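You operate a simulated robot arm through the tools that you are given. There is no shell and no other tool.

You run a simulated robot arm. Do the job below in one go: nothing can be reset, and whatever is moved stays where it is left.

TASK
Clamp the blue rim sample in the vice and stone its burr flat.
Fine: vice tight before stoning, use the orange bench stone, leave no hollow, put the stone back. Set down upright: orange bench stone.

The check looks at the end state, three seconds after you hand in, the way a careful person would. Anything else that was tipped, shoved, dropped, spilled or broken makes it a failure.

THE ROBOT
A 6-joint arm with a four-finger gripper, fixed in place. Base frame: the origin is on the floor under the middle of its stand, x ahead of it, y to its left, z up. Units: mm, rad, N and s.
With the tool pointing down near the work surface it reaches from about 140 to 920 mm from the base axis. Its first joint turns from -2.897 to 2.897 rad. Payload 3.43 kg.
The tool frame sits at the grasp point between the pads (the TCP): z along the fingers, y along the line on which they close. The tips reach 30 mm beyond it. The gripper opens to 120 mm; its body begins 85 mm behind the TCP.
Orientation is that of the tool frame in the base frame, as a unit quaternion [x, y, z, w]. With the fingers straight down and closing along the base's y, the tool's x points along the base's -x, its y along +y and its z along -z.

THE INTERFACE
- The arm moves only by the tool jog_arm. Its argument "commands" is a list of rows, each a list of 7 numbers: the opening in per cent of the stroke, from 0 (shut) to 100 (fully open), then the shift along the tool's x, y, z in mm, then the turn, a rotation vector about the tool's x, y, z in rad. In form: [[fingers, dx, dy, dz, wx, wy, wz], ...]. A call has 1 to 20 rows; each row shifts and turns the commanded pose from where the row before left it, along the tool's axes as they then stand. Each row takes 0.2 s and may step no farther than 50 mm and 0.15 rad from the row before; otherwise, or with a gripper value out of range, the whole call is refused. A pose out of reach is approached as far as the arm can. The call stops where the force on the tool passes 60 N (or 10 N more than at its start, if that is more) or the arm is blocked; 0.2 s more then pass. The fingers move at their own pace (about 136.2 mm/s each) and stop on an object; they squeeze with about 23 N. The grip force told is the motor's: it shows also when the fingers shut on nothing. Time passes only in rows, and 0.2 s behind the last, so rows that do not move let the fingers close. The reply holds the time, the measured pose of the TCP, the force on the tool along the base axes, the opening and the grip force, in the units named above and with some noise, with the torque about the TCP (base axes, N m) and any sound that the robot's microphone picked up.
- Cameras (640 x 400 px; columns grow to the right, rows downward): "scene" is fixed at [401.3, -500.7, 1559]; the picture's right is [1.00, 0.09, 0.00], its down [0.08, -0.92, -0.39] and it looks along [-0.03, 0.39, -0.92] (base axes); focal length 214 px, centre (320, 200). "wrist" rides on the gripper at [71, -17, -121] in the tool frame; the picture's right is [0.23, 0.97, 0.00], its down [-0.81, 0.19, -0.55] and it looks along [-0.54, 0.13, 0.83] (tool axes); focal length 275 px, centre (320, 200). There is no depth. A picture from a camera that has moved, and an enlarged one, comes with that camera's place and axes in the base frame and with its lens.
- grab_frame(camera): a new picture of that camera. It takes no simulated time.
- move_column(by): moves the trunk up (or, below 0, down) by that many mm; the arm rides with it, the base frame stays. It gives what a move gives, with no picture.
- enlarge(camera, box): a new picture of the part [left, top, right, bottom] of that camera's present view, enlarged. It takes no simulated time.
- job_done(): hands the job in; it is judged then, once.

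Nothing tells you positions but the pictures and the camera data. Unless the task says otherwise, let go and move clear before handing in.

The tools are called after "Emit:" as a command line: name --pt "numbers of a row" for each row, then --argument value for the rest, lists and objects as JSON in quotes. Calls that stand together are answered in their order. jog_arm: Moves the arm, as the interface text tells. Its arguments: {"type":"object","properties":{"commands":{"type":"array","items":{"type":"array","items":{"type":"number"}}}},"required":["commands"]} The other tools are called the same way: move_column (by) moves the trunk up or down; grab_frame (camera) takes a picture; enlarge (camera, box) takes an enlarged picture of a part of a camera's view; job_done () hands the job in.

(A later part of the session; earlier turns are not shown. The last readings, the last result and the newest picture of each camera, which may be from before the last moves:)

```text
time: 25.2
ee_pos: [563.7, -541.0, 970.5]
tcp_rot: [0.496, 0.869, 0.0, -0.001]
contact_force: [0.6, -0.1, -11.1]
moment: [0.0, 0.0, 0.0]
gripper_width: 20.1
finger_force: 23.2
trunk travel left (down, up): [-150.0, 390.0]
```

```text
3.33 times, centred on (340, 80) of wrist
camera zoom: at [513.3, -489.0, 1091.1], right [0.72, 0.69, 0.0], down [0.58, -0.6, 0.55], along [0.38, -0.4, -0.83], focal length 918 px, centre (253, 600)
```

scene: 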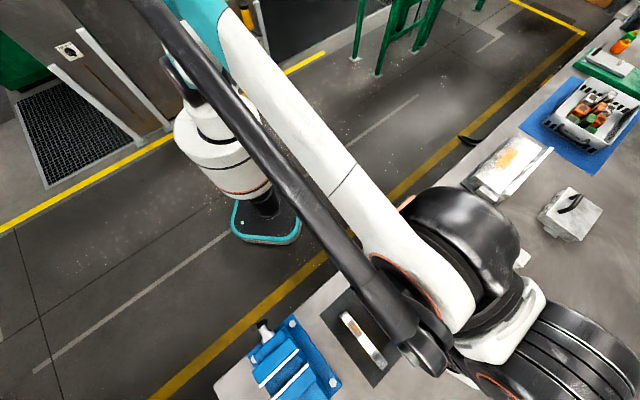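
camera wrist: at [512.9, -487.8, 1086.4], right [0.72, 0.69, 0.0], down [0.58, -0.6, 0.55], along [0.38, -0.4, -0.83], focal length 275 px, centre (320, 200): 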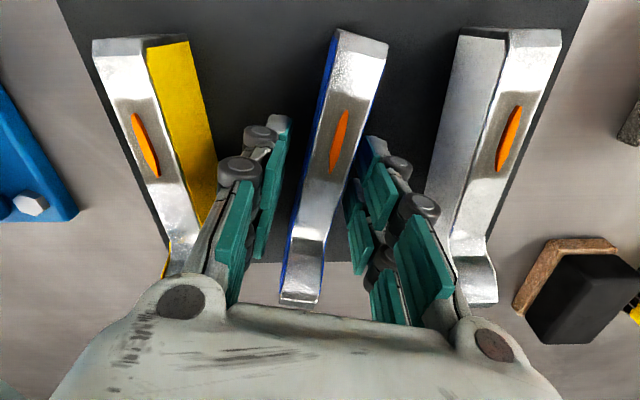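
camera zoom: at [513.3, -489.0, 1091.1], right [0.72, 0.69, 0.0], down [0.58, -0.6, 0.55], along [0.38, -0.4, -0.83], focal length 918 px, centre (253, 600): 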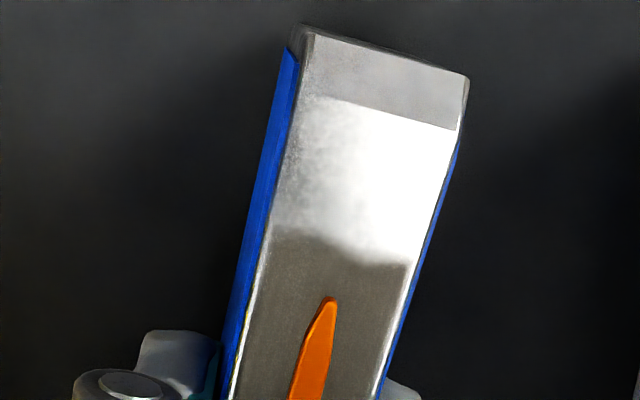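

It holds 11 N off the mat; I'll wait 2 s and compare the picture to see whether it creeps.

Emit:
jog_arm --pt "0 0 0 0 0 0 0" --pt "0 0 0 0 0 0 0" --pt "0 0 0 0 0 0 0" --pt "0 0 0 0 0 0 0" --pt "0 0 0 0 0 0 0" --pt "0 0 0 0 0 0 0" --pt "0 0 0 0 0 0 0" --pt "0 0 0 0 0 0 0" --pt "0 0 0 0 0 0 0" --pt "0 0 0 0 0 0 0"

Emit:
enlarge --camera "wrist" --box '[260, 20, 420, 140]'

```text
time: 27.4
ee_pos: [565.1, -541.0, 970.0]
tcp_rot: [0.495, 0.869, 0.0, 0.0]
contact_force: [0.4, 0.8, -10.1]
moment: [0.0, 0.04, 0.01]
gripper_width: 20.3
finger_force: 23.0
trunk travel left (down, up): [-150.0, 390.0]
```

```text
3.33 times, centred on (340, 80) of wrist
camera zoom: at [513.3, -489.0, 1091.1], right [0.72, 0.69, 0.0], down [0.58, -0.6, 0.55], along [0.38, -0.4, -0.83], focal length 918 px, centre (253, 600)
```

zoom: 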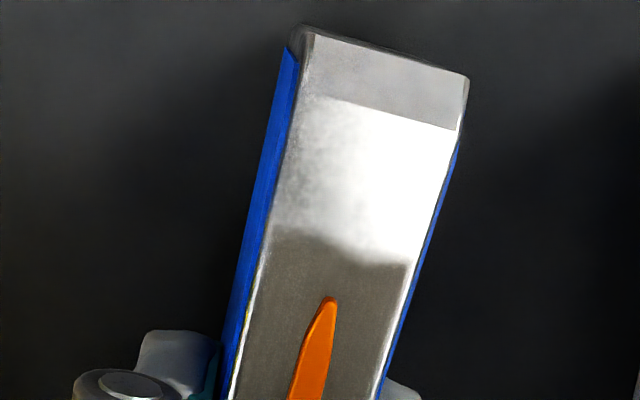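

No creep at rest, so the earlier slip came from the fast rotation. I'll raise it gently, carry it to the vice without rotating, rest it across the jaw tops, and regrip there for a slow, low-height rotation.

Emit:
jog_arm --pt "0 0 0 -5 0 0 0" --pt "0 0 0 -10 0 0 0" --pt "0 0 0 -12 0 0 0" --pt "0 0 0 -14 0 0 0" --pt "0 0 0 -14 0 0 0" --pt "0 0 0 -14 0 0 0" --pt "0 0 0 -14 0 0 0" --pt "0 0 0 -14 0 0 0" --pt "0 0 0 -12 0 0 0" --pt "0 0 0 -8 0 0 0" --pt "0 0 0 -3 0 0 0" --pt "0 0 0 0 0 0 0"

Emit:
enlarge --camera "wrist" --box '[260, 20, 420, 140]'

```text
time: 30.0
ee_pos: [564.3, -540.7, 1089.6]
tcp_rot: [0.495, 0.869, 0.0, 0.0]
contact_force: [-0.2, 0.9, -10.5]
moment: [0.04, 0.03, -0.03]
gripper_width: 20.0
finger_force: 22.8
trunk travel left (down, up): [-150.0, 390.0]
```

```text
3.33 times, centred on (340, 80) of wrist
camera zoom: at [513.5, -488.7, 1210.5], right [0.72, 0.69, 0.0], down [0.58, -0.6, 0.55], along [0.38, -0.4, -0.83], focal length 918 px, centre (253, 600)
```

zoom: 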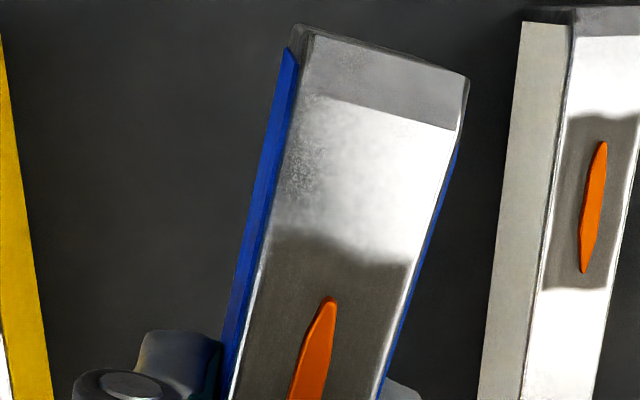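

No slip and neighbours undisturbed. Now translating smoothly to above the vice.

Emit:
jog_arm --pt "0 0.3 -5 0 0 0 0" --pt "0 0.3 -10 0 0 0 0" --pt "0 0.3 -15 0 0 0 0" --pt "0 0.4 -18 0 0 0 0" --pt "0 0.4 -18 0 0 0 0" --pt "0 0.4 -18 0 0 0 0" --pt "0 0.4 -18 0 0 0 0" --pt "0 0.4 -18 0 0 0 0" --pt "0 0.4 -18 0 0 0 0" --pt "0 0.4 -18 0 0 0 0" --pt "0 0.4 -18 0 0 0 0" --pt "0 0.4 -18 0 0 0 0" --pt "0 0.4 -18 0 0 0 0" --pt "0 0.4 -18 0 0 0 0" --pt "0 0.3 -15 0 0 0 0" --pt "0 0.3 -8 0 0 0 0" --pt "0 0 -4 0 0 0 0" --pt "0 0 0 0 0 0 0"

Emit:
grab_frame --camera "wrist"

Emit:
enlarge --camera "scene" --box '[220, 240, 420, 400]'

```text
time: 33.8
ee_pos: [342.0, -663.9, 1090.2]
tcp_rot: [0.496, 0.868, 0.0, 0.0]
contact_force: [0.1, -0.2, -10.4]
moment: [0.07, 0.04, -0.01]
gripper_width: 20.0
finger_force: 23.1
trunk travel left (down, up): [-150.0, 390.0]
```

```text
taken
camera wrist: at [290.5, -611.9, 1210.2], right [0.72, 0.69, 0.0], down [0.58, -0.6, 0.55], along [0.38, -0.4, -0.83], focal length 275 px, centre (320, 200)
```

wrist: 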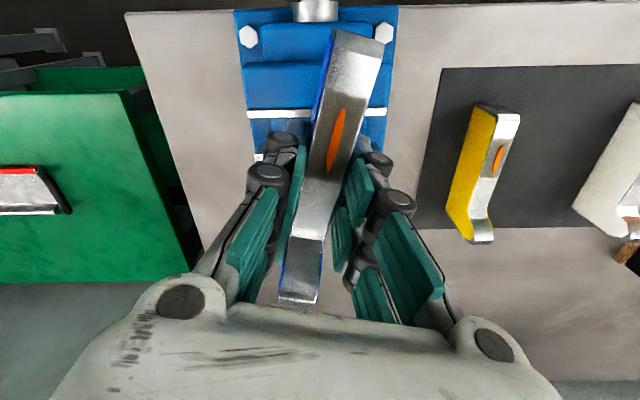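

```text
2.50 times, centred on (320, 320) of scene
camera zoom: at [401.3, -500.7, 1559.0], right [1.0, 0.09, 0.0], down [0.08, -0.92, -0.39], along [-0.03, 0.39, -0.92], focal length 536 px, centre (320, -100)
```

zoom: 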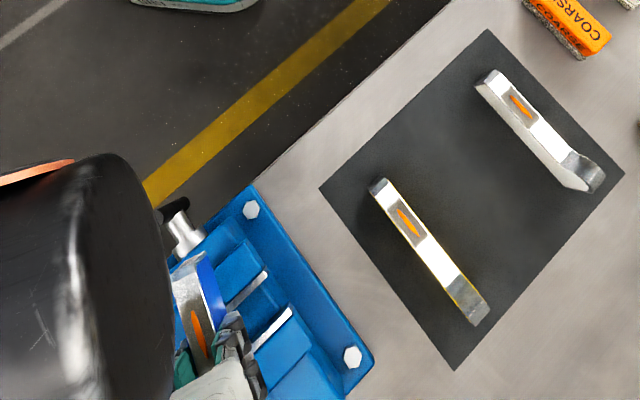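

Held steadily over the vice. Lowering carefully toward the jaw tops, watching the force.

Emit:
jog_arm --pt "0 0 0 5 0 0 0" --pt "0 0 0 6 0 0 0" --pt "0 0 0 6 0 0 0" --pt "0 0 0 4 0 0 0" --pt "0 0 0 2 0 0 0" --pt "0 0 0 0 0 0 0"

Emit:
grab_frame --camera "wrist"

```text
time: 35.2
ee_pos: [341.1, -664.8, 1066.7]
tcp_rot: [0.496, 0.868, -0.001, 0.0]
contact_force: [-0.1, 0.6, -10.6]
moment: [0.03, 0.02, 0.02]
gripper_width: 20.3
finger_force: 22.8
trunk travel left (down, up): [-150.0, 390.0]
```

```text
taken
camera wrist: at [289.4, -612.9, 1187.3], right [0.72, 0.69, 0.0], down [0.58, -0.6, 0.55], along [0.38, -0.4, -0.83], focal length 275 px, centre (320, 200)
```

wrist: 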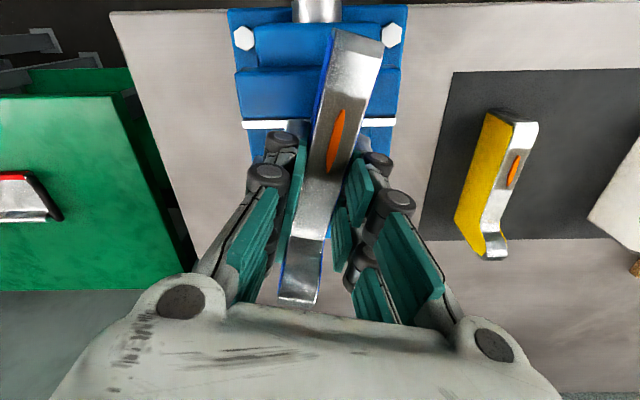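

Still free; continuing in 1.5 mm steps until the load transfers to the jaws.

Emit:
jog_arm --pt "0 0 0 1.5 0 0 0" --pt "0 0 0 1.5 0 0 0" --pt "0 0 0 1.5 0 0 0" --pt "0 0 0 1.5 0 0 0" --pt "0 0 0 0 0 0 0"

Emit:
jog_arm --pt "0 0 0 1.5 0 0 0" --pt "0 0 0 1.5 0 0 0" --pt "0 0 0 0 0 0 0"

```text
time: 36.4
ee_pos: [342.6, -664.3, 1059.9]
tcp_rot: [0.495, 0.869, -0.001, 0.0]
contact_force: [-0.1, 0.2, -10.3]
moment: [0.03, 0.05, -0.02]
gripper_width: 19.7
finger_force: 22.8
trunk travel left (down, up): [-150.0, 390.0]
```

```text
time: 37.2
ee_pos: [341.4, -665.8, 1057.7]
tcp_rot: [0.496, 0.868, 0.0, 0.0]
contact_force: [0.0, -0.5, -10.2]
moment: [0.02, 0.0, -0.01]
gripper_width: 19.9
finger_force: 23.0
trunk travel left (down, up): [-150.0, 390.0]
```

Emit:
jog_arm --pt "0 0 0 1.5 0 0 0" --pt "0 0 0 1.5 0 0 0" --pt "0 0 0 0 0 0 0"

Emit:
jog_arm --pt "0 0 0 1.5 0 0 0" --pt "0 0 0 1.5 0 0 0" --pt "0 0 0 0 0 0 0"

Emit:
enlarge --camera "wrist" --box '[220, 0, 420, 200]'

```text
time: 38.0
ee_pos: [340.8, -664.5, 1055.7]
tcp_rot: [0.495, 0.869, 0.0, 0.0]
contact_force: [2.1, -5.9, 15.9]
moment: [-0.21, -0.06, 0.0]
gripper_width: 20.1
finger_force: 23.2
trunk travel left (down, up): [-150.0, 390.0]
```

```text
time: 38.8
ee_pos: [341.2, -664.9, 1052.3]
tcp_rot: [0.496, 0.868, 0.0, 0.0]
contact_force: [-4.6, 0.7, 14.5]
moment: [0.25, 0.23, -0.03]
gripper_width: 19.9
finger_force: 23.1
trunk travel left (down, up): [-150.0, 390.0]
```

```text
2.00 times, centred on (320, 100) of wrist
camera zoom: at [289.6, -611.2, 1173.4], right [0.72, 0.69, 0.0], down [0.58, -0.6, 0.55], along [0.38, -0.4, -0.83], focal length 551 px, centre (320, 400)
```

zoom: 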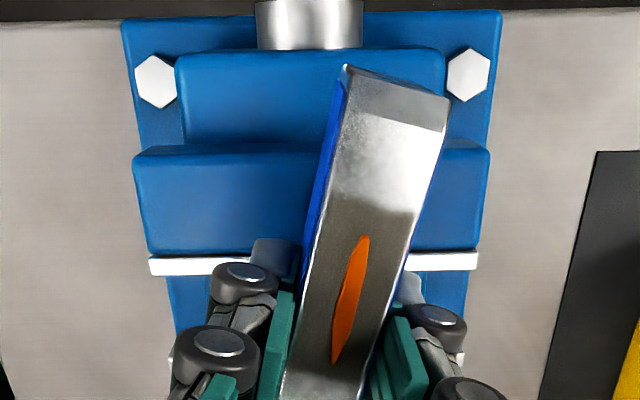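

The sample contacted the jaw tops at TCP z≈1056 (so it is ~53 mm tall) and now rests across both jaws. I'll ease off, release, and regrip higher, ~25 mm below its top.

Emit:
jog_arm --pt "0 0 0 -1 0 0 0" --pt "10 0 0 0 0 0 0" --pt "20 0 0 0 0 0 0" --pt "28 0 0 0 0 0 0" --pt "33 0 0 0 0 0 0" --pt "33 0 0 0 0 0 0"

Emit:
grab_frame --camera "wrist"

Emit:
enlarge --camera "wrist" --box '[220, 0, 420, 200]'

```text
time: 40.2
ee_pos: [340.6, -664.1, 1054.3]
tcp_rot: [0.496, 0.869, -0.001, 0.0]
contact_force: [-0.1, -0.7, 0.6]
moment: [-0.01, 0.01, 0.01]
gripper_width: 39.4
finger_force: 0.1
trunk travel left (down, up): [-150.0, 390.0]
```

```text
taken
camera wrist: at [290.5, -612.5, 1173.7], right [0.72, 0.69, 0.0], down [0.58, -0.6, 0.55], along [0.38, -0.4, -0.83], focal length 275 px, centre (320, 200)
```

wrist: 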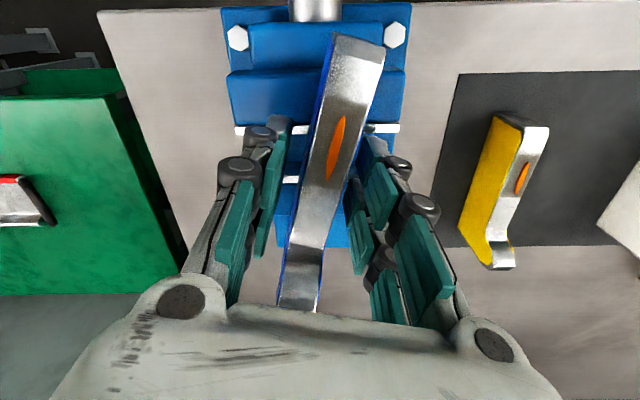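

```text
2.00 times, centred on (320, 100) of wrist
camera zoom: at [290.5, -612.5, 1173.7], right [0.72, 0.69, 0.0], down [0.58, -0.6, 0.55], along [0.38, -0.4, -0.83], focal length 551 px, centre (320, 400)
```

zoom: 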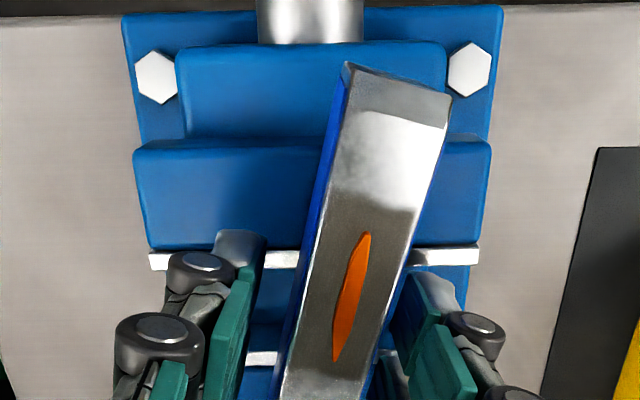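

Stable across the jaws. Raising 16 mm and regripping with the tips ~25 mm below the sample's top.

Emit:
jog_arm --pt "33 0 0 -8 0 0 0" --pt "33 0 0 -8 0 0 0" --pt "33 0 0 0 0 0 0" --pt "0 0 0 0 0 0 0" --pt "0 0 0 0 0 0 0" --pt "0 0 0 0 0 0 0" --pt "0 0 0 0 0 0 0" --pt "0 0 0 -1 0 0 0" --pt "0 0 0 -2 0 0 0" --pt "0 0 0 -2 0 0 0" --pt "0 0 0 -1 0 0 0" --pt "0 0 0 0 0 0 0" --pt "0 0 0 0 0 0 0"

Emit:
enlarge --camera "wrist" --box '[220, 0, 420, 200]'

```text
time: 43.0
ee_pos: [341.8, -664.7, 1074.5]
tcp_rot: [0.496, 0.869, 0.0, 0.0]
contact_force: [-0.8, 0.1, -10.2]
moment: [0.06, 0.01, 0.0]
gripper_width: 19.8
finger_force: 23.1
trunk travel left (down, up): [-150.0, 390.0]
```

```text
2.00 times, centred on (320, 100) of wrist
camera zoom: at [290.4, -612.3, 1194.6], right [0.72, 0.69, 0.0], down [0.58, -0.6, 0.55], along [0.38, -0.4, -0.83], focal length 551 px, centre (320, 400)
```

zoom: 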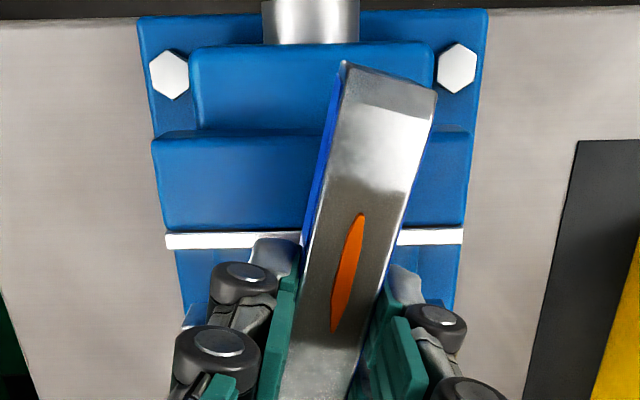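

Lifted 6 mm, weight 10 N. Now rotating slowly (0.04 rad per row) just above the jaws.

Emit:
jog_arm --pt "0 0 0 0 0 0 0.01" --pt "0 0 0 0 0 0 0.02" --pt "0 0 0 0 0 0 0.03" --pt "0 0 0 0 0 0 0.04" --pt "0 0 0 0 0 0 0.04" --pt "0 0 0 0 0 0 0.04" --pt "0 0 0 0 0 0 0.04" --pt "0 0 0 0 0 0 0.04" --pt "0 0 0 0 0 0 0.03" --pt "0 0 0 0 0 0 0.02" --pt "0 0 0 0 0 0 0.01" --pt "0 0 0 0 0 0 0"

Emit:
enlarge --camera "wrist" --box '[220, 0, 420, 200]'

```text
time: 45.6
ee_pos: [340.6, -665.0, 1073.3]
tcp_rot: [0.628, 0.778, -0.001, 0.0]
contact_force: [0.3, 0.4, -10.4]
moment: [0.05, 0.05, -0.01]
gripper_width: 20.0
finger_force: 22.9
trunk travel left (down, up): [-150.0, 390.0]
```

```text
2.00 times, centred on (320, 100) of wrist
camera zoom: at [309.7, -599.1, 1194.8], right [0.9, 0.43, 0.0], down [0.36, -0.75, 0.55], along [0.24, -0.5, -0.83], focal length 551 px, centre (320, 400)
```

zoom: 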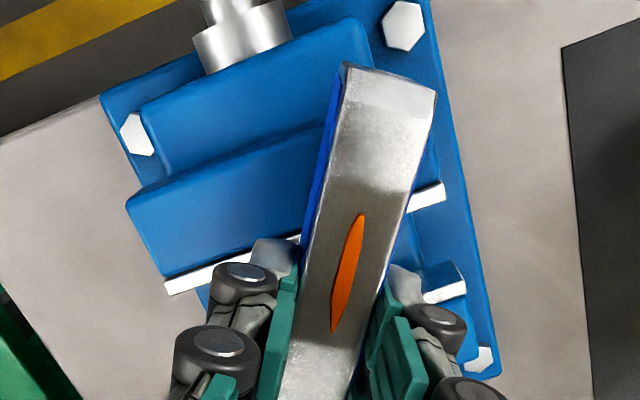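

No slip. Continuing the slow rotation.

Emit:
jog_arm --pt "0 0 0 0 0 0 0.02" --pt "0 0 0 0 0 0 0.03" --pt "0 0 0 0 0 0 0.045" --pt "0 0 0 0 0 0 0.045" --pt "0 0 0 0 0 0 0.045" --pt "0 0 0 0 0 0 0.045" --pt "0 0 0 0 0 0 0.045" --pt "0 0 0 0 0 0 0.045" --pt "0 0 0 0 0 0 0.045" --pt "0 0 0 0 0 0 0.045" --pt "0 0 0 0 0 0 0.045" --pt "0 0 0 0 0 0 0.045" --pt "0 0 0 0 0 0 0.045" --pt "0 0 0 0 0 0 0.045" --pt "0 0 0 0 0 0 0.045" --pt "0 0 0 0 0 0 0.045" --pt "0 0 0 0 0 0 0.045" --pt "0 0 0 0 0 0 0.03" --pt "0 0 0 0 0 0 0.02" --pt "0 0 0 0 0 0 0"

Emit:
grab_frame --camera "wrist"

```text
time: 49.8
ee_pos: [341.5, -666.3, 1074.7]
tcp_rot: [0.875, 0.484, 0.0, 0.0]
contact_force: [-0.4, 0.1, -9.8]
moment: [0.01, -0.04, 0.01]
gripper_width: 20.3
finger_force: 23.6
trunk travel left (down, up): [-150.0, 390.0]
```

```text
taken
camera wrist: at [364.6, -596.2, 1195.1], right [0.95, -0.32, 0.0], down [-0.27, -0.79, 0.55], along [-0.18, -0.52, -0.83], focal length 275 px, centre (320, 200)
```

wrist: 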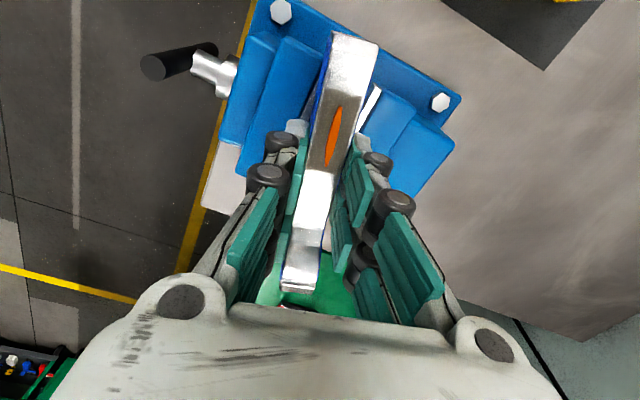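

Emit:
jog_arm --pt "0 0 0 0 0 0 0.02" --pt "0 0 0 0 0 0 0.035" --pt "0 0 0 0 0 0 0.04" --pt "0 0 0 0 0 0 0.04" --pt "0 0 0 0 0 0 0.04" --pt "0 0 0 0 0 0 0.03" --pt "0 0 0 0 0 0 0.02" --pt "0 0 0 0 0 0 0" --pt "0 0 0 0 0 0 0"

Emit:
grab_frame --camera "wrist"

Emit:
enlarge --camera "wrist" --box '[260, 20, 420, 160]'

Emit:
enlarge --camera "wrist" --box '[250, 130, 400, 310]'

```text
time: 51.8
ee_pos: [341.9, -665.6, 1074.6]
tcp_rot: [0.924, 0.382, -0.001, 0.0]
contact_force: [-0.5, -0.1, -9.9]
moment: [0.03, -0.05, 0.0]
gripper_width: 20.0
finger_force: 22.7
trunk travel left (down, up): [-150.0, 390.0]
```

```text
taken
camera wrist: at [380.0, -603.7, 1195.3], right [0.85, -0.53, 0.0], down [-0.44, -0.71, 0.55], along [-0.29, -0.47, -0.83], focal length 275 px, centre (320, 200)
```

wrist: 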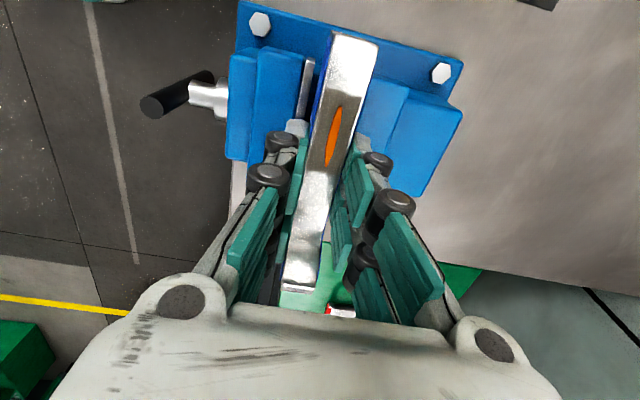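

```text
2.86 times, centred on (340, 90) of wrist
camera zoom: at [380.0, -603.7, 1195.3], right [0.85, -0.53, 0.0], down [-0.44, -0.71, 0.55], along [-0.29, -0.47, -0.83], focal length 786 px, centre (263, 514)
```

zoom: 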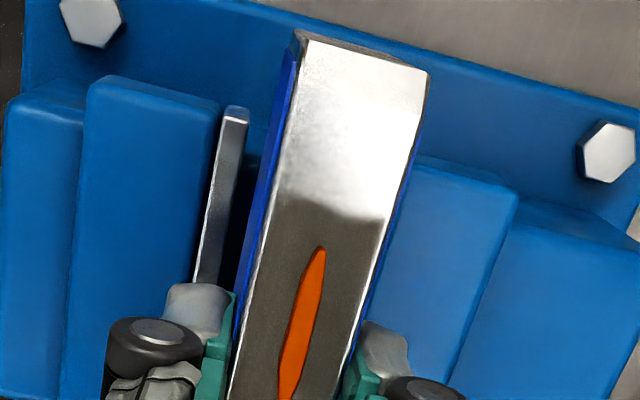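

```text
2.22 times, centred on (325, 220) of wrist
camera zoom: at [380.0, -603.7, 1195.3], right [0.85, -0.53, 0.0], down [-0.44, -0.71, 0.55], along [-0.29, -0.47, -0.83], focal length 612 px, centre (309, 156)
```

zoom: 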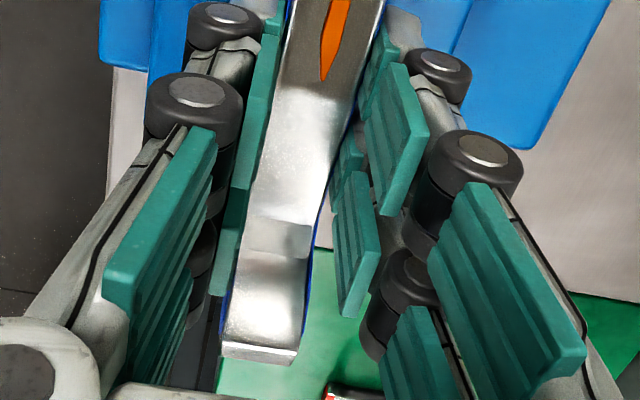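

Emit:
enlarge --camera "wrist" --box '[290, 50, 350, 130]'

Emit:
enlarge --camera "wrist" --box '[225, 120, 300, 230]'

Emit:
enlarge --camera "scene" --box '[230, 320, 350, 400]'

```text
5.00 times, centred on (320, 90) of wrist
camera zoom: at [380.0, -603.7, 1195.3], right [0.85, -0.53, 0.0], down [-0.44, -0.71, 0.55], along [-0.29, -0.47, -0.83], focal length 1376 px, centre (320, 750)
```

zoom: 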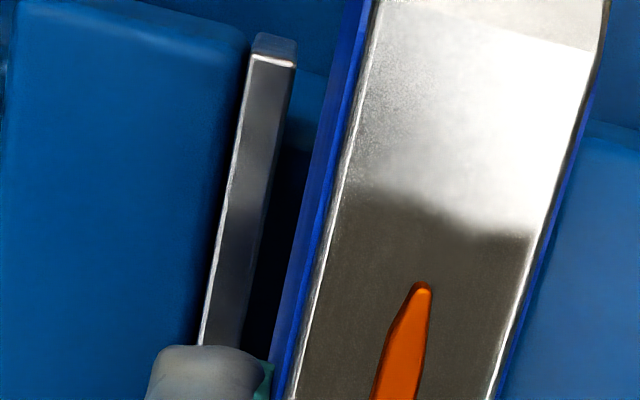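

```text
3.64 times, centred on (262, 175) of wrist
camera zoom: at [380.0, -603.7, 1195.3], right [0.85, -0.53, 0.0], down [-0.44, -0.71, 0.55], along [-0.29, -0.47, -0.83], focal length 1001 px, centre (529, 291)
```

zoom: 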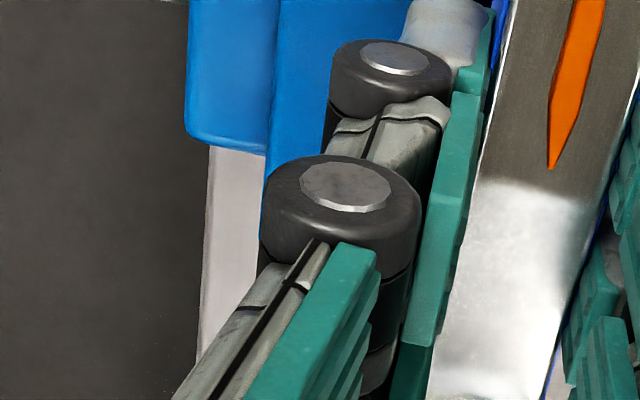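

```text
5.00 times, centred on (290, 360) of scene
camera zoom: at [401.3, -500.7, 1559.0], right [1.0, 0.09, 0.0], down [0.08, -0.92, -0.39], along [-0.03, 0.39, -0.92], focal length 1072 px, centre (470, -600)
```

zoom: 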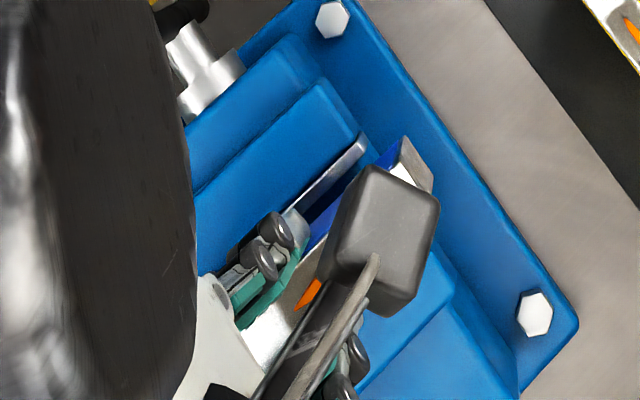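

The sample is parallel to the jaws within ~1.4°; I'll correct that and begin lowering it into the gap with force monitoring.

Emit:
jog_arm --pt "0 0 0 0 0 0 -0.01" --pt "0 0 0 0 0 0 -0.01" --pt "0 0 0 2 0 0 0" --pt "0 0 0 2 0 0 0" --pt "0 0 0 2 0 0 0" --pt "0 0 0 2 0 0 0" --pt "0 0 0 2 0 0 0" --pt "0 0 0 0 0 0 0"

Emit:
enlarge --camera "wrist" --box '[260, 20, 420, 160]'

```text
time: 53.6
ee_pos: [340.5, -664.0, 1063.9]
tcp_rot: [0.92, 0.391, 0.001, 0.001]
contact_force: [0.0, -0.3, -9.8]
moment: [0.01, -0.05, 0.03]
gripper_width: 19.8
finger_force: 23.1
trunk travel left (down, up): [-150.0, 390.0]
```

```text
2.86 times, centred on (340, 90) of wrist
camera zoom: at [378.2, -601.2, 1185.3], right [0.86, -0.51, 0.0], down [-0.42, -0.72, 0.55], along [-0.28, -0.47, -0.83], focal length 786 px, centre (263, 514)
```

zoom: 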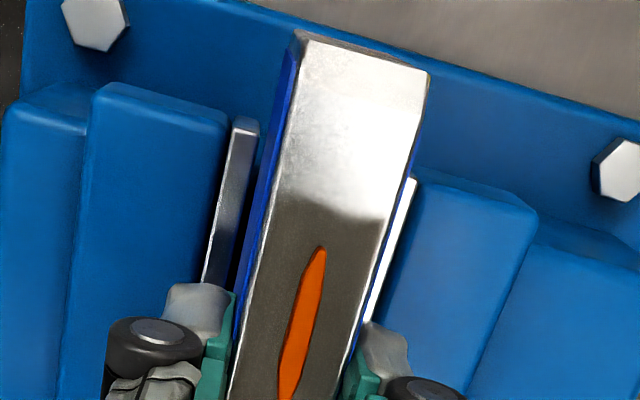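

It has entered the gap by ~5 mm without contact. Continuing down gently.

Emit:
jog_arm --pt "0 0 0.5 2 0 0 0" --pt "0 0 0.5 2 0 0 0" --pt "0 0 0 2 0 0 0" --pt "0 0 0 2 0 0 0" --pt "0 0 0 2 0 0 0" --pt "0 0 0 0 0 0 0"

Emit:
enlarge --camera "wrist" --box '[260, 20, 420, 160]'

```text
time: 55.0
ee_pos: [341.9, -665.4, 1053.7]
tcp_rot: [0.92, 0.391, 0.0, 0.0]
contact_force: [0.5, -0.3, -10.2]
moment: [0.02, 0.0, 0.01]
gripper_width: 20.0
finger_force: 23.1
trunk travel left (down, up): [-150.0, 390.0]
```

```text
2.86 times, centred on (340, 90) of wrist
camera zoom: at [379.1, -603.6, 1174.7], right [0.86, -0.51, 0.0], down [-0.42, -0.72, 0.55], along [-0.28, -0.47, -0.83], focal length 786 px, centre (263, 514)
```

zoom: 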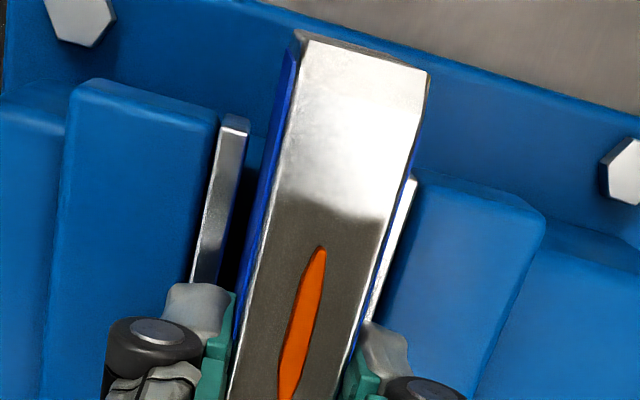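

Emit:
jog_arm --pt "0 0 0 1.5 0 0 0" --pt "0 0 0 1.5 0 0 0" --pt "0 0 0 1.5 0 0 0" --pt "0 0 0 0 0 0 0"

```text
time: 56.0
ee_pos: [342.4, -664.8, 1049.2]
tcp_rot: [0.92, 0.391, -0.001, 0.0]
contact_force: [0.6, -0.2, -10.1]
moment: [0.04, -0.02, 0.01]
gripper_width: 19.8
finger_force: 22.7
trunk travel left (down, up): [-150.0, 390.0]
```

Emit:
jog_arm --pt "0 0 0 1 0 0 0" --pt "0 0 0 1 0 0 0" --pt "0 0 0 0 0 0 0"

Emit:
enlarge --camera "wrist" --box '[260, 40, 400, 160]'

```text
time: 56.8
ee_pos: [342.4, -666.7, 1048.0]
tcp_rot: [0.921, 0.391, 0.0, 0.0]
contact_force: [0.0, 0.5, -10.5]
moment: [0.04, -0.01, 0.02]
gripper_width: 20.2
finger_force: 23.2
trunk travel left (down, up): [-150.0, 390.0]
```

```text
3.33 times, centred on (330, 100) of wrist
camera zoom: at [379.2, -603.7, 1169.4], right [0.86, -0.51, 0.0], down [-0.42, -0.72, 0.55], along [-0.28, -0.47, -0.83], focal length 918 px, centre (287, 533)
```

zoom: 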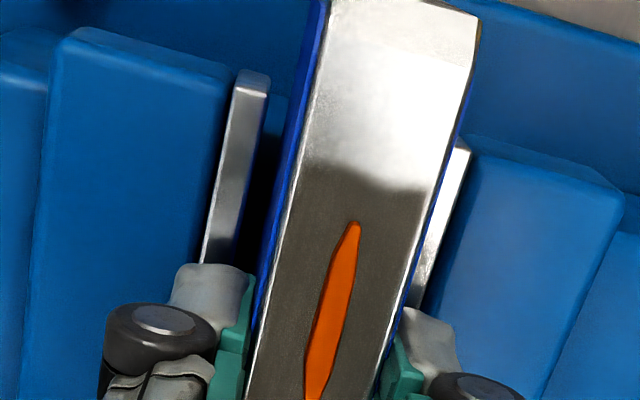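

Emit:
jog_arm --pt "0 0 0 1 0 0 0" --pt "0 0 0 1 0 0 0" --pt "0 0 0 0 0 0 0"

```text
time: 57.6
ee_pos: [340.7, -666.4, 1048.0]
tcp_rot: [0.92, 0.391, -0.001, 0.0]
contact_force: [-0.8, -0.3, -10.3]
moment: [0.07, 0.0, 0.0]
gripper_width: 20.1
finger_force: 22.9
trunk travel left (down, up): [-150.0, 390.0]
```

Emit:
jog_arm --pt "0 0 0 1 0 0 0" --pt "0 0 0 0 0 0 0"

Emit:
jog_arm --pt "0 0 0 1 0 0 0" --pt "0 0 0 0 0 0 0"

```text
time: 58.2
ee_pos: [340.9, -665.6, 1045.5]
tcp_rot: [0.92, 0.391, 0.0, 0.0]
contact_force: [-0.4, -0.9, -7.0]
moment: [-0.15, 0.04, 0.01]
gripper_width: 20.1
finger_force: 23.0
trunk travel left (down, up): [-150.0, 390.0]
```

```text
time: 58.8
ee_pos: [341.5, -665.9, 1046.4]
tcp_rot: [0.921, 0.391, 0.0, 0.0]
contact_force: [1.6, -5.5, 4.7]
moment: [-0.15, -0.04, 0.03]
gripper_width: 19.9
finger_force: 22.9
trunk travel left (down, up): [-150.0, 390.0]
```

Contact appears at TCP z≈1045.5, matching the predicted bed height. I'll check the picture and release slowly.

Emit:
jog_arm --pt "10 0 0 0 0 0 0" --pt "18 0 0 0 0 0 0" --pt "22 0 0 0 0 0 0" --pt "26 0 0 0 0 0 0" --pt "33 0 0 0 0 0 0" --pt "33 0 0 0 0 0 0"

Emit:
grab_frame --camera "wrist"

Emit:
enlarge --camera "wrist" --box '[250, 20, 420, 180]'

```text
time: 60.2
ee_pos: [340.6, -664.8, 1046.9]
tcp_rot: [0.92, 0.391, 0.0, 0.0]
contact_force: [-0.8, 0.2, 0.3]
moment: [-0.02, 0.01, -0.02]
gripper_width: 39.7
finger_force: 0.0
trunk travel left (down, up): [-150.0, 390.0]
```

```text
taken
camera wrist: at [378.3, -602.8, 1166.6], right [0.86, -0.51, 0.0], down [-0.42, -0.72, 0.55], along [-0.28, -0.48, -0.83], focal length 275 px, centre (320, 200)
```

wrist: 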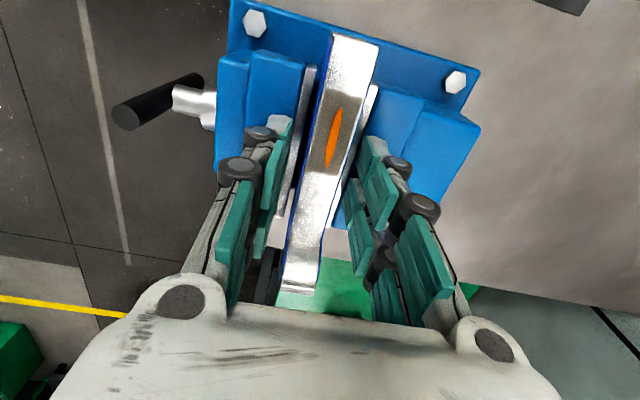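

```text
2.50 times, centred on (335, 100) of wrist
camera zoom: at [378.3, -602.8, 1166.6], right [0.86, -0.51, 0.0], down [-0.42, -0.72, 0.55], along [-0.28, -0.48, -0.83], focal length 688 px, centre (282, 450)
```

zoom: 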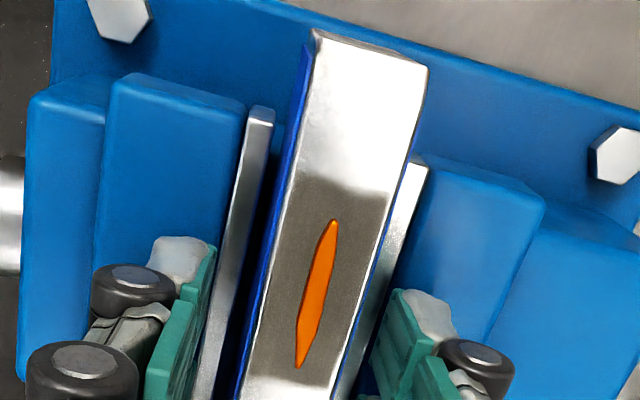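

The sample stands upright in the vice between the jaws. I'll rise clear, back off toward the robot, and turn the tool for a horizontal approach to the vice handle.

Emit:
jog_arm --pt "33 0 0 -15 0 0 0" --pt "33 0 0 -30 0 0 0" --pt "33 0 0 -40 0 0 0" --pt "33 0 0 -25 0 0 0" --pt "33 0 -40 0 0 0 0" --pt "33 0 -40 0 0 0 0" --pt "33 0 0 0 0 0 0"

Emit:
grab_frame --camera "wrist"

Emit:
enlarge --camera "scene" --box '[230, 310, 350, 400]'

```text
time: 61.8
ee_pos: [285.4, -606.0, 1153.5]
tcp_rot: [0.921, 0.391, 0.0, -0.001]
contact_force: [0.2, -0.4, 0.2]
moment: [0.02, 0.0, 0.01]
gripper_width: 39.5
finger_force: 0.2
trunk travel left (down, up): [-150.0, 390.0]
```

```text
taken
camera wrist: at [322.5, -543.9, 1274.2], right [0.86, -0.51, 0.0], down [-0.42, -0.72, 0.55], along [-0.28, -0.48, -0.83], focal length 275 px, centre (320, 200)
```

wrist: 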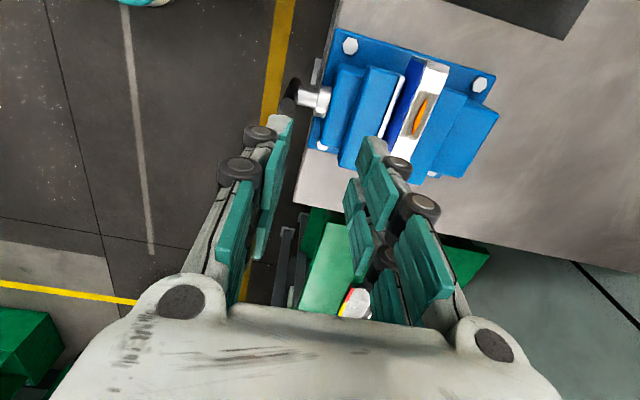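

```text
4.44 times, centred on (290, 355) of scene
camera zoom: at [401.3, -500.7, 1559.0], right [1.0, 0.09, 0.0], down [0.08, -0.92, -0.39], along [-0.03, 0.39, -0.92], focal length 953 px, centre (453, -489)
```

zoom: 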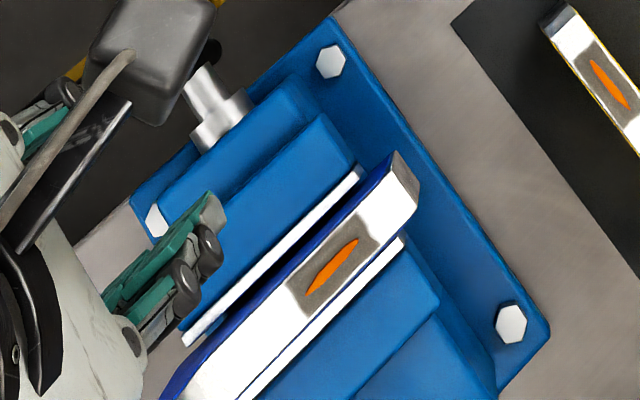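

The sample stands well in the vice. Backing off further, then rotating and tilting the gripper to point horizontally at the handle.

Emit:
jog_arm --pt "33 0 -45 0 0 0 0" --pt "33 0 -45 0 0 0 0" --pt "33 0 -40 0 0 0 0" --pt "33 0 0 0 0 0 -0.141" --pt "33 0 0 0 0 0 -0.141" --pt "33 0 0 0 0 0 -0.141" --pt "33 0 0 0 0 0 -0.141" --pt "33 0 0 0 0 0 -0.141" --pt "33 0 0 0 0 0 -0.141" --pt "33 0 0 0 0 0 -0.141" --pt "33 0 0 0 0 0 -0.141" --pt "33 0 0 0 0 0 -0.141" --pt "33 0 0 0 0 0 -0.141" --pt "33 0 0 0 0 0 -0.141" --pt "33 0 0 0 0 0 0"

Emit:
jog_arm --pt "33 0 0 0 0 -0.1428 0" --pt "33 0 0 0 0 -0.1428 0" --pt "33 0 0 0 0 -0.1428 0" --pt "33 0 0 0 0 -0.1428 0" --pt "33 0 0 0 0 -0.1428 0" --pt "33 0 0 0 0 0 0"

Emit:
grab_frame --camera "wrist"

Emit:
grab_frame --camera "scene"

```text
time: 65.0
ee_pos: [190.0, -520.1, 1154.4]
tcp_rot: [0.383, 0.924, 0.001, 0.001]
contact_force: [-0.9, 1.1, 0.4]
moment: [-0.01, 0.03, -0.01]
gripper_width: 39.3
finger_force: 0.0
trunk travel left (down, up): [-150.0, 390.0]
```

```text
time: 66.6
ee_pos: [195.9, -567.7, 1150.0]
tcp_rot: [0.359, 0.865, -0.134, 0.323]
contact_force: [-0.8, 0.5, 0.5]
moment: [0.0, 0.0, -0.03]
gripper_width: 39.6
finger_force: 0.1
trunk travel left (down, up): [-150.0, 390.0]
stopped in row 6: the arm was blocked; the commanded pose is now the measured one
```

```text
taken
camera wrist: at [90.2, -486.2, 1194.2], right [0.57, 0.81, -0.15], down [0.31, -0.04, 0.95], along [0.76, -0.59, -0.28], focal length 275 px, centre (320, 200)
```

wrist: 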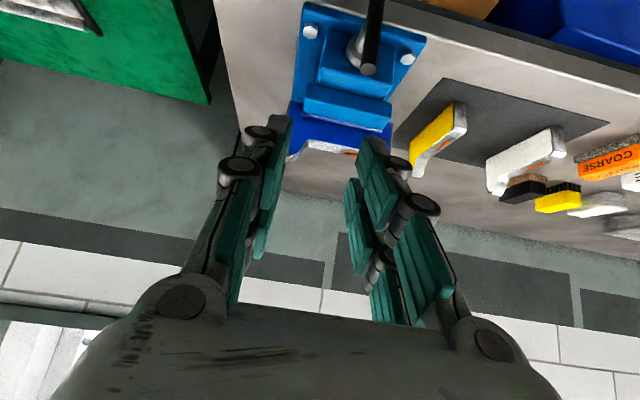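

```text
taken
```

scene: 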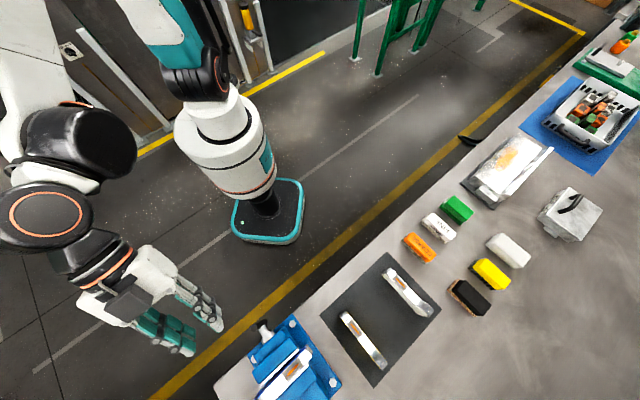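

The arm blocks at ~41° of tilt here, so a horizontal grip is out. I'll instead keep the fingers pointing down and push the handle bar around with closed fingers. First, tilting back upright.

Emit:
jog_arm --pt "33 0 0 0 0 0.13 0" --pt "33 0 0 0 0 0.13 0" --pt "33 0 0 0 0 0.13 0" --pt "33 0 0 0 0 0.13 0" --pt "33 0 0 0 0 0.13 0" --pt "0 0 0 0 0 0.064 0" --pt "0 0 0 0 0 0 0" --pt "0 0 0 0 0 0 0"

Emit:
grab_frame --camera "wrist"

```text
time: 68.4
ee_pos: [195.5, -565.7, 1149.8]
tcp_rot: [0.383, 0.924, 0.001, 0.0]
contact_force: [0.4, 0.4, 0.1]
moment: [0.02, 0.01, 0.02]
gripper_width: 0.2
finger_force: 23.3
trunk travel left (down, up): [-150.0, 390.0]
```

```text
taken
camera wrist: at [133.4, -528.1, 1270.4], right [0.53, 0.85, 0.0], down [0.71, -0.44, 0.55], along [0.47, -0.29, -0.83], focal length 275 px, centre (320, 200)
```

wrist: 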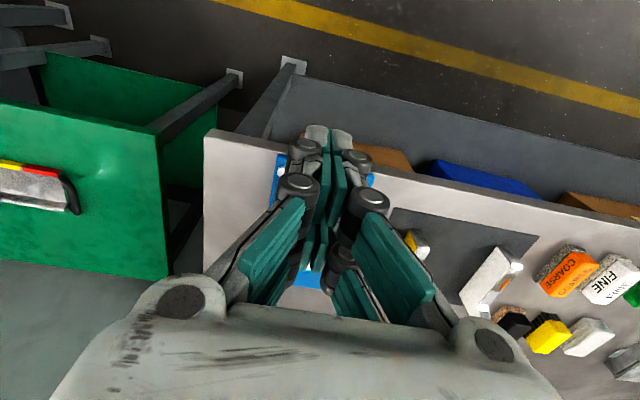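

Now upright at yaw -45°. I'll open the fingers and take a closer look at the handle from the robot side to measure it.

Emit:
jog_arm --pt "100 30 10 0 0 0 0" --pt "100 20 10 20 0 0 0" --pt "100 0 13 30 0 0 0" --pt "100 0 0 30 0 0 0" --pt "100 0 0 0 0 0 0"

Emit:
grab_frame --camera "wrist"

Emit:
enlarge --camera "wrist" --box '[240, 60, 440, 260]'

```text
time: 69.6
ee_pos: [181.8, -507.5, 1067.7]
tcp_rot: [0.383, 0.924, 0.0, 0.001]
contact_force: [0.3, -0.8, -0.8]
moment: [0.03, 0.0, 0.03]
gripper_width: 119.8
finger_force: 0.0
trunk travel left (down, up): [-150.0, 390.0]
```

```text
taken
camera wrist: at [119.7, -469.8, 1188.8], right [0.53, 0.85, 0.0], down [0.71, -0.44, 0.55], along [0.47, -0.29, -0.83], focal length 275 px, centre (320, 200)
```

wrist: 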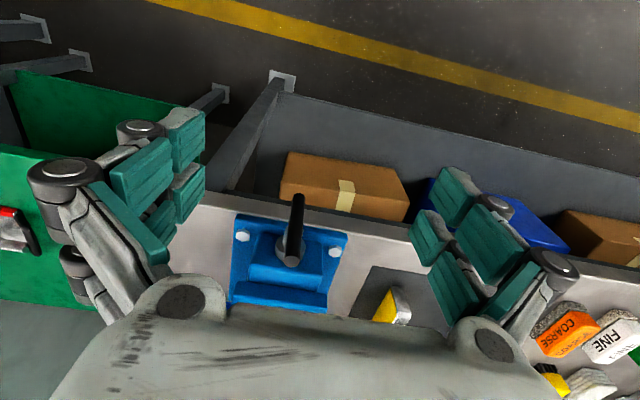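

```text
2.00 times, centred on (340, 160) of wrist
camera zoom: at [119.7, -469.8, 1188.8], right [0.53, 0.85, 0.0], down [0.71, -0.44, 0.55], along [0.47, -0.29, -0.83], focal length 551 px, centre (280, 280)
```

zoom: 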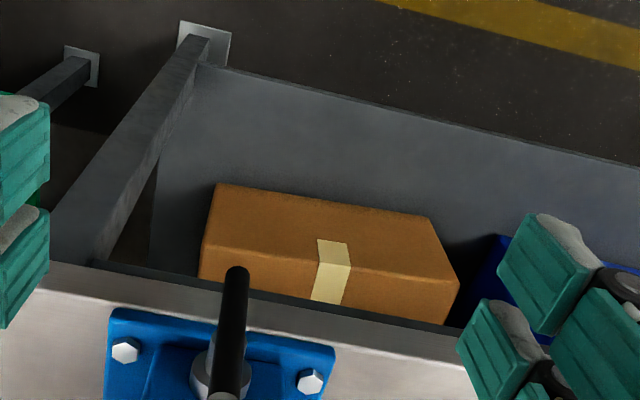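

Emit:
enlarge --camera "wrist" --box '[230, 185, 350, 305]'

Emit:
enlarge --camera "scene" --box '[240, 310, 320, 370]'

```text
3.33 times, centred on (290, 245) of wrist
camera zoom: at [119.7, -469.8, 1188.8], right [0.53, 0.85, 0.0], down [0.71, -0.44, 0.55], along [0.47, -0.29, -0.83], focal length 918 px, centre (420, 50)
```

zoom: 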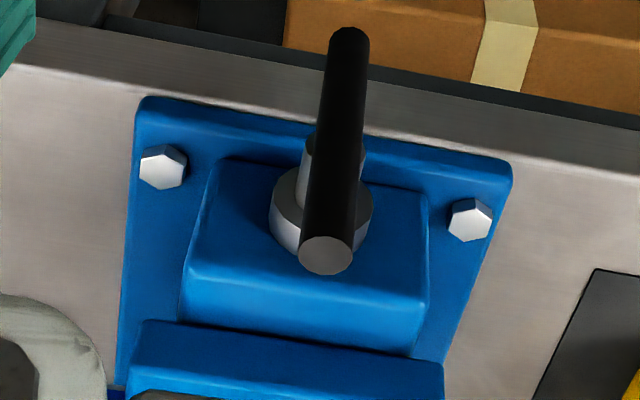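

```text
6.67 times, centred on (280, 340) of scene
camera zoom: at [401.3, -500.7, 1559.0], right [1.0, 0.09, 0.0], down [0.08, -0.92, -0.39], along [-0.03, 0.39, -0.92], focal length 1430 px, centre (587, -733)
```

zoom: 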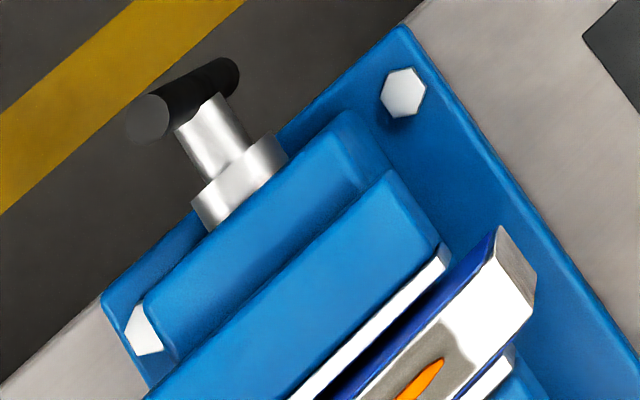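

The bar is vertical, from z≈905 to 1013, axis at e≈-229, z≈959, n≈602. I'll close the fingers, go to the +e side of the bar's upper end, and descend beside it.

Emit:
jog_arm --pt "0 0 0 -42 0 0 0" --pt "0 -38 10 0 0 0 0" --pt "0 -38 10 0 0 0 0" --pt "0 -36.6 9.9 0 0 0 0" --pt "0 0 0 35 0 0 0" --pt "0 0 0 0 0 0 0"

Emit:
grab_frame --camera "wrist"

Emit:
enlarge --camera "scene" --box '[220, 290, 340, 390]'

```text
time: 71.0
ee_pos: [284.6, -562.9, 1074.6]
tcp_rot: [0.383, 0.924, 0.0, 0.001]
contact_force: [-0.7, 0.1, -1.5]
moment: [0.0, -0.01, -0.01]
gripper_width: 0.1
finger_force: 23.0
trunk travel left (down, up): [-150.0, 390.0]
```

```text
taken
camera wrist: at [222.1, -525.8, 1195.4], right [0.53, 0.85, 0.0], down [0.71, -0.44, 0.55], along [0.47, -0.29, -0.83], focal length 275 px, centre (320, 200)
```

wrist: 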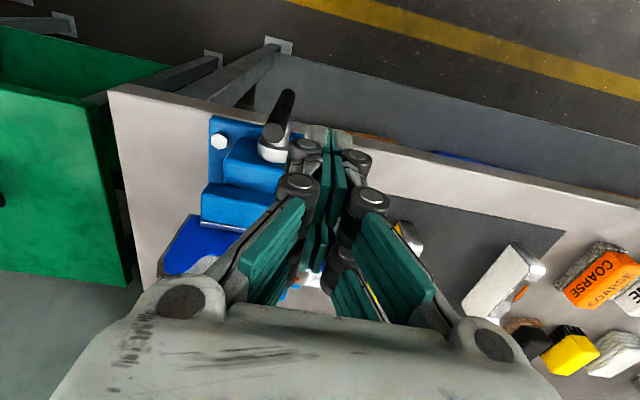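

```text
4.00 times, centred on (280, 340) of scene
camera zoom: at [401.3, -500.7, 1559.0], right [1.0, 0.09, 0.0], down [0.08, -0.92, -0.39], along [-0.03, 0.39, -0.92], focal length 858 px, centre (480, -360)
```

zoom: 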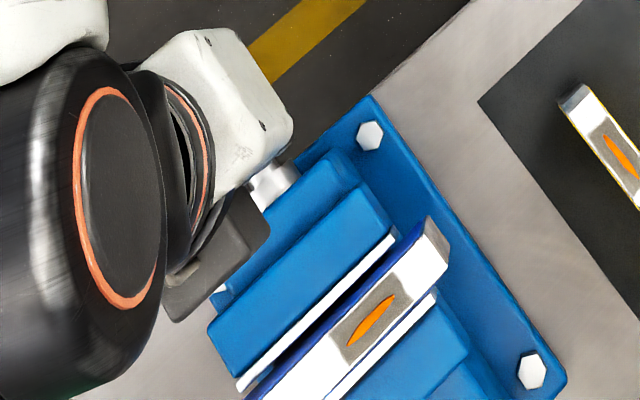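

Emit:
jog_arm --pt "0 0 0 25 0 0 0" --pt "0 0 0 22 0 0 0" --pt "0 0 0 0 0 0 0"

Emit:
grab_frame --camera "wrist"

```text
time: 71.8
ee_pos: [284.5, -564.8, 1028.9]
tcp_rot: [0.384, 0.924, -0.001, 0.0]
contact_force: [-0.3, -0.4, 0.3]
moment: [0.02, 0.01, 0.01]
gripper_width: 0.3
finger_force: 22.7
trunk travel left (down, up): [-150.0, 390.0]
```

```text
taken
camera wrist: at [222.4, -527.0, 1149.0], right [0.53, 0.85, 0.0], down [0.71, -0.44, 0.55], along [0.47, -0.29, -0.83], focal length 275 px, centre (320, 200)
```

wrist: 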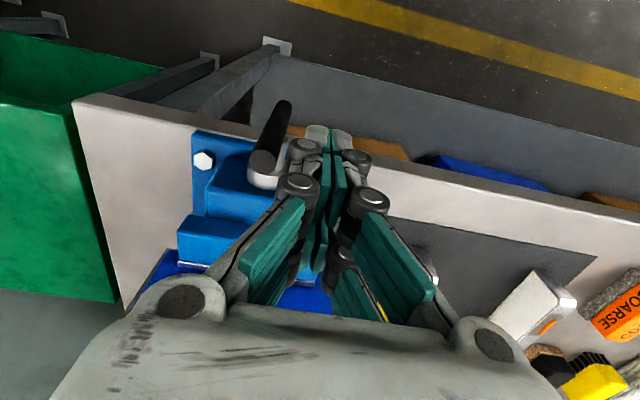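

Beside the bar now. Pushing it gently toward -e (clockwise as seen from the robot), watching the force and sounds.

Emit:
jog_arm --pt "0 0 -5 0 0 0 0" --pt "0 0 -4 0 0 0 0" --pt "0 0 -4 0 0 0 0" --pt "0 0 -4 0 0 0 0" --pt "0 0 -4 0 0 0 0" --pt "0 0 0 0 0 0 0"

Emit:
grab_frame --camera "wrist"

Emit:
enlarge --camera "scene" --box '[240, 310, 320, 390]'

```text
time: 73.2
ee_pos: [268.7, -580.0, 1030.3]
tcp_rot: [0.384, 0.924, 0.0, 0.001]
contact_force: [-4.7, 11.2, -4.3]
moment: [0.3, 0.04, -0.16]
gripper_width: 0.0
finger_force: 23.5
trunk travel left (down, up): [-150.0, 390.0]
```

```text
taken
camera wrist: at [206.3, -542.1, 1150.6], right [0.53, 0.85, 0.0], down [0.71, -0.44, 0.55], along [0.47, -0.29, -0.83], focal length 275 px, centre (320, 200)
```

wrist: 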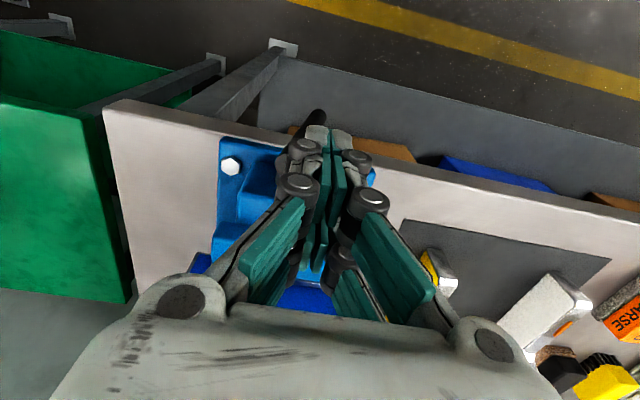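

```text
5.00 times, centred on (280, 350) of scene
camera zoom: at [401.3, -500.7, 1559.0], right [1.0, 0.09, 0.0], down [0.08, -0.92, -0.39], along [-0.03, 0.39, -0.92], focal length 1072 px, centre (520, -550)
```

zoom: 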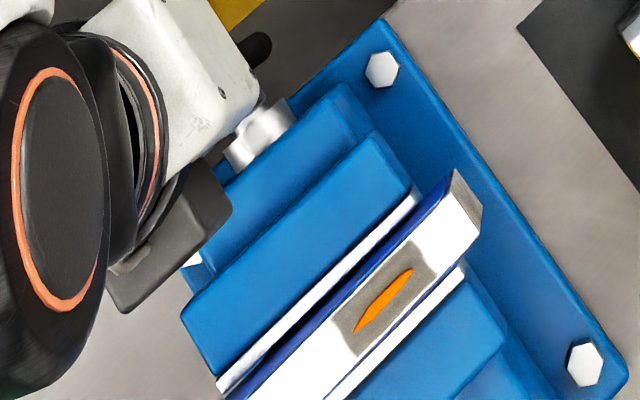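

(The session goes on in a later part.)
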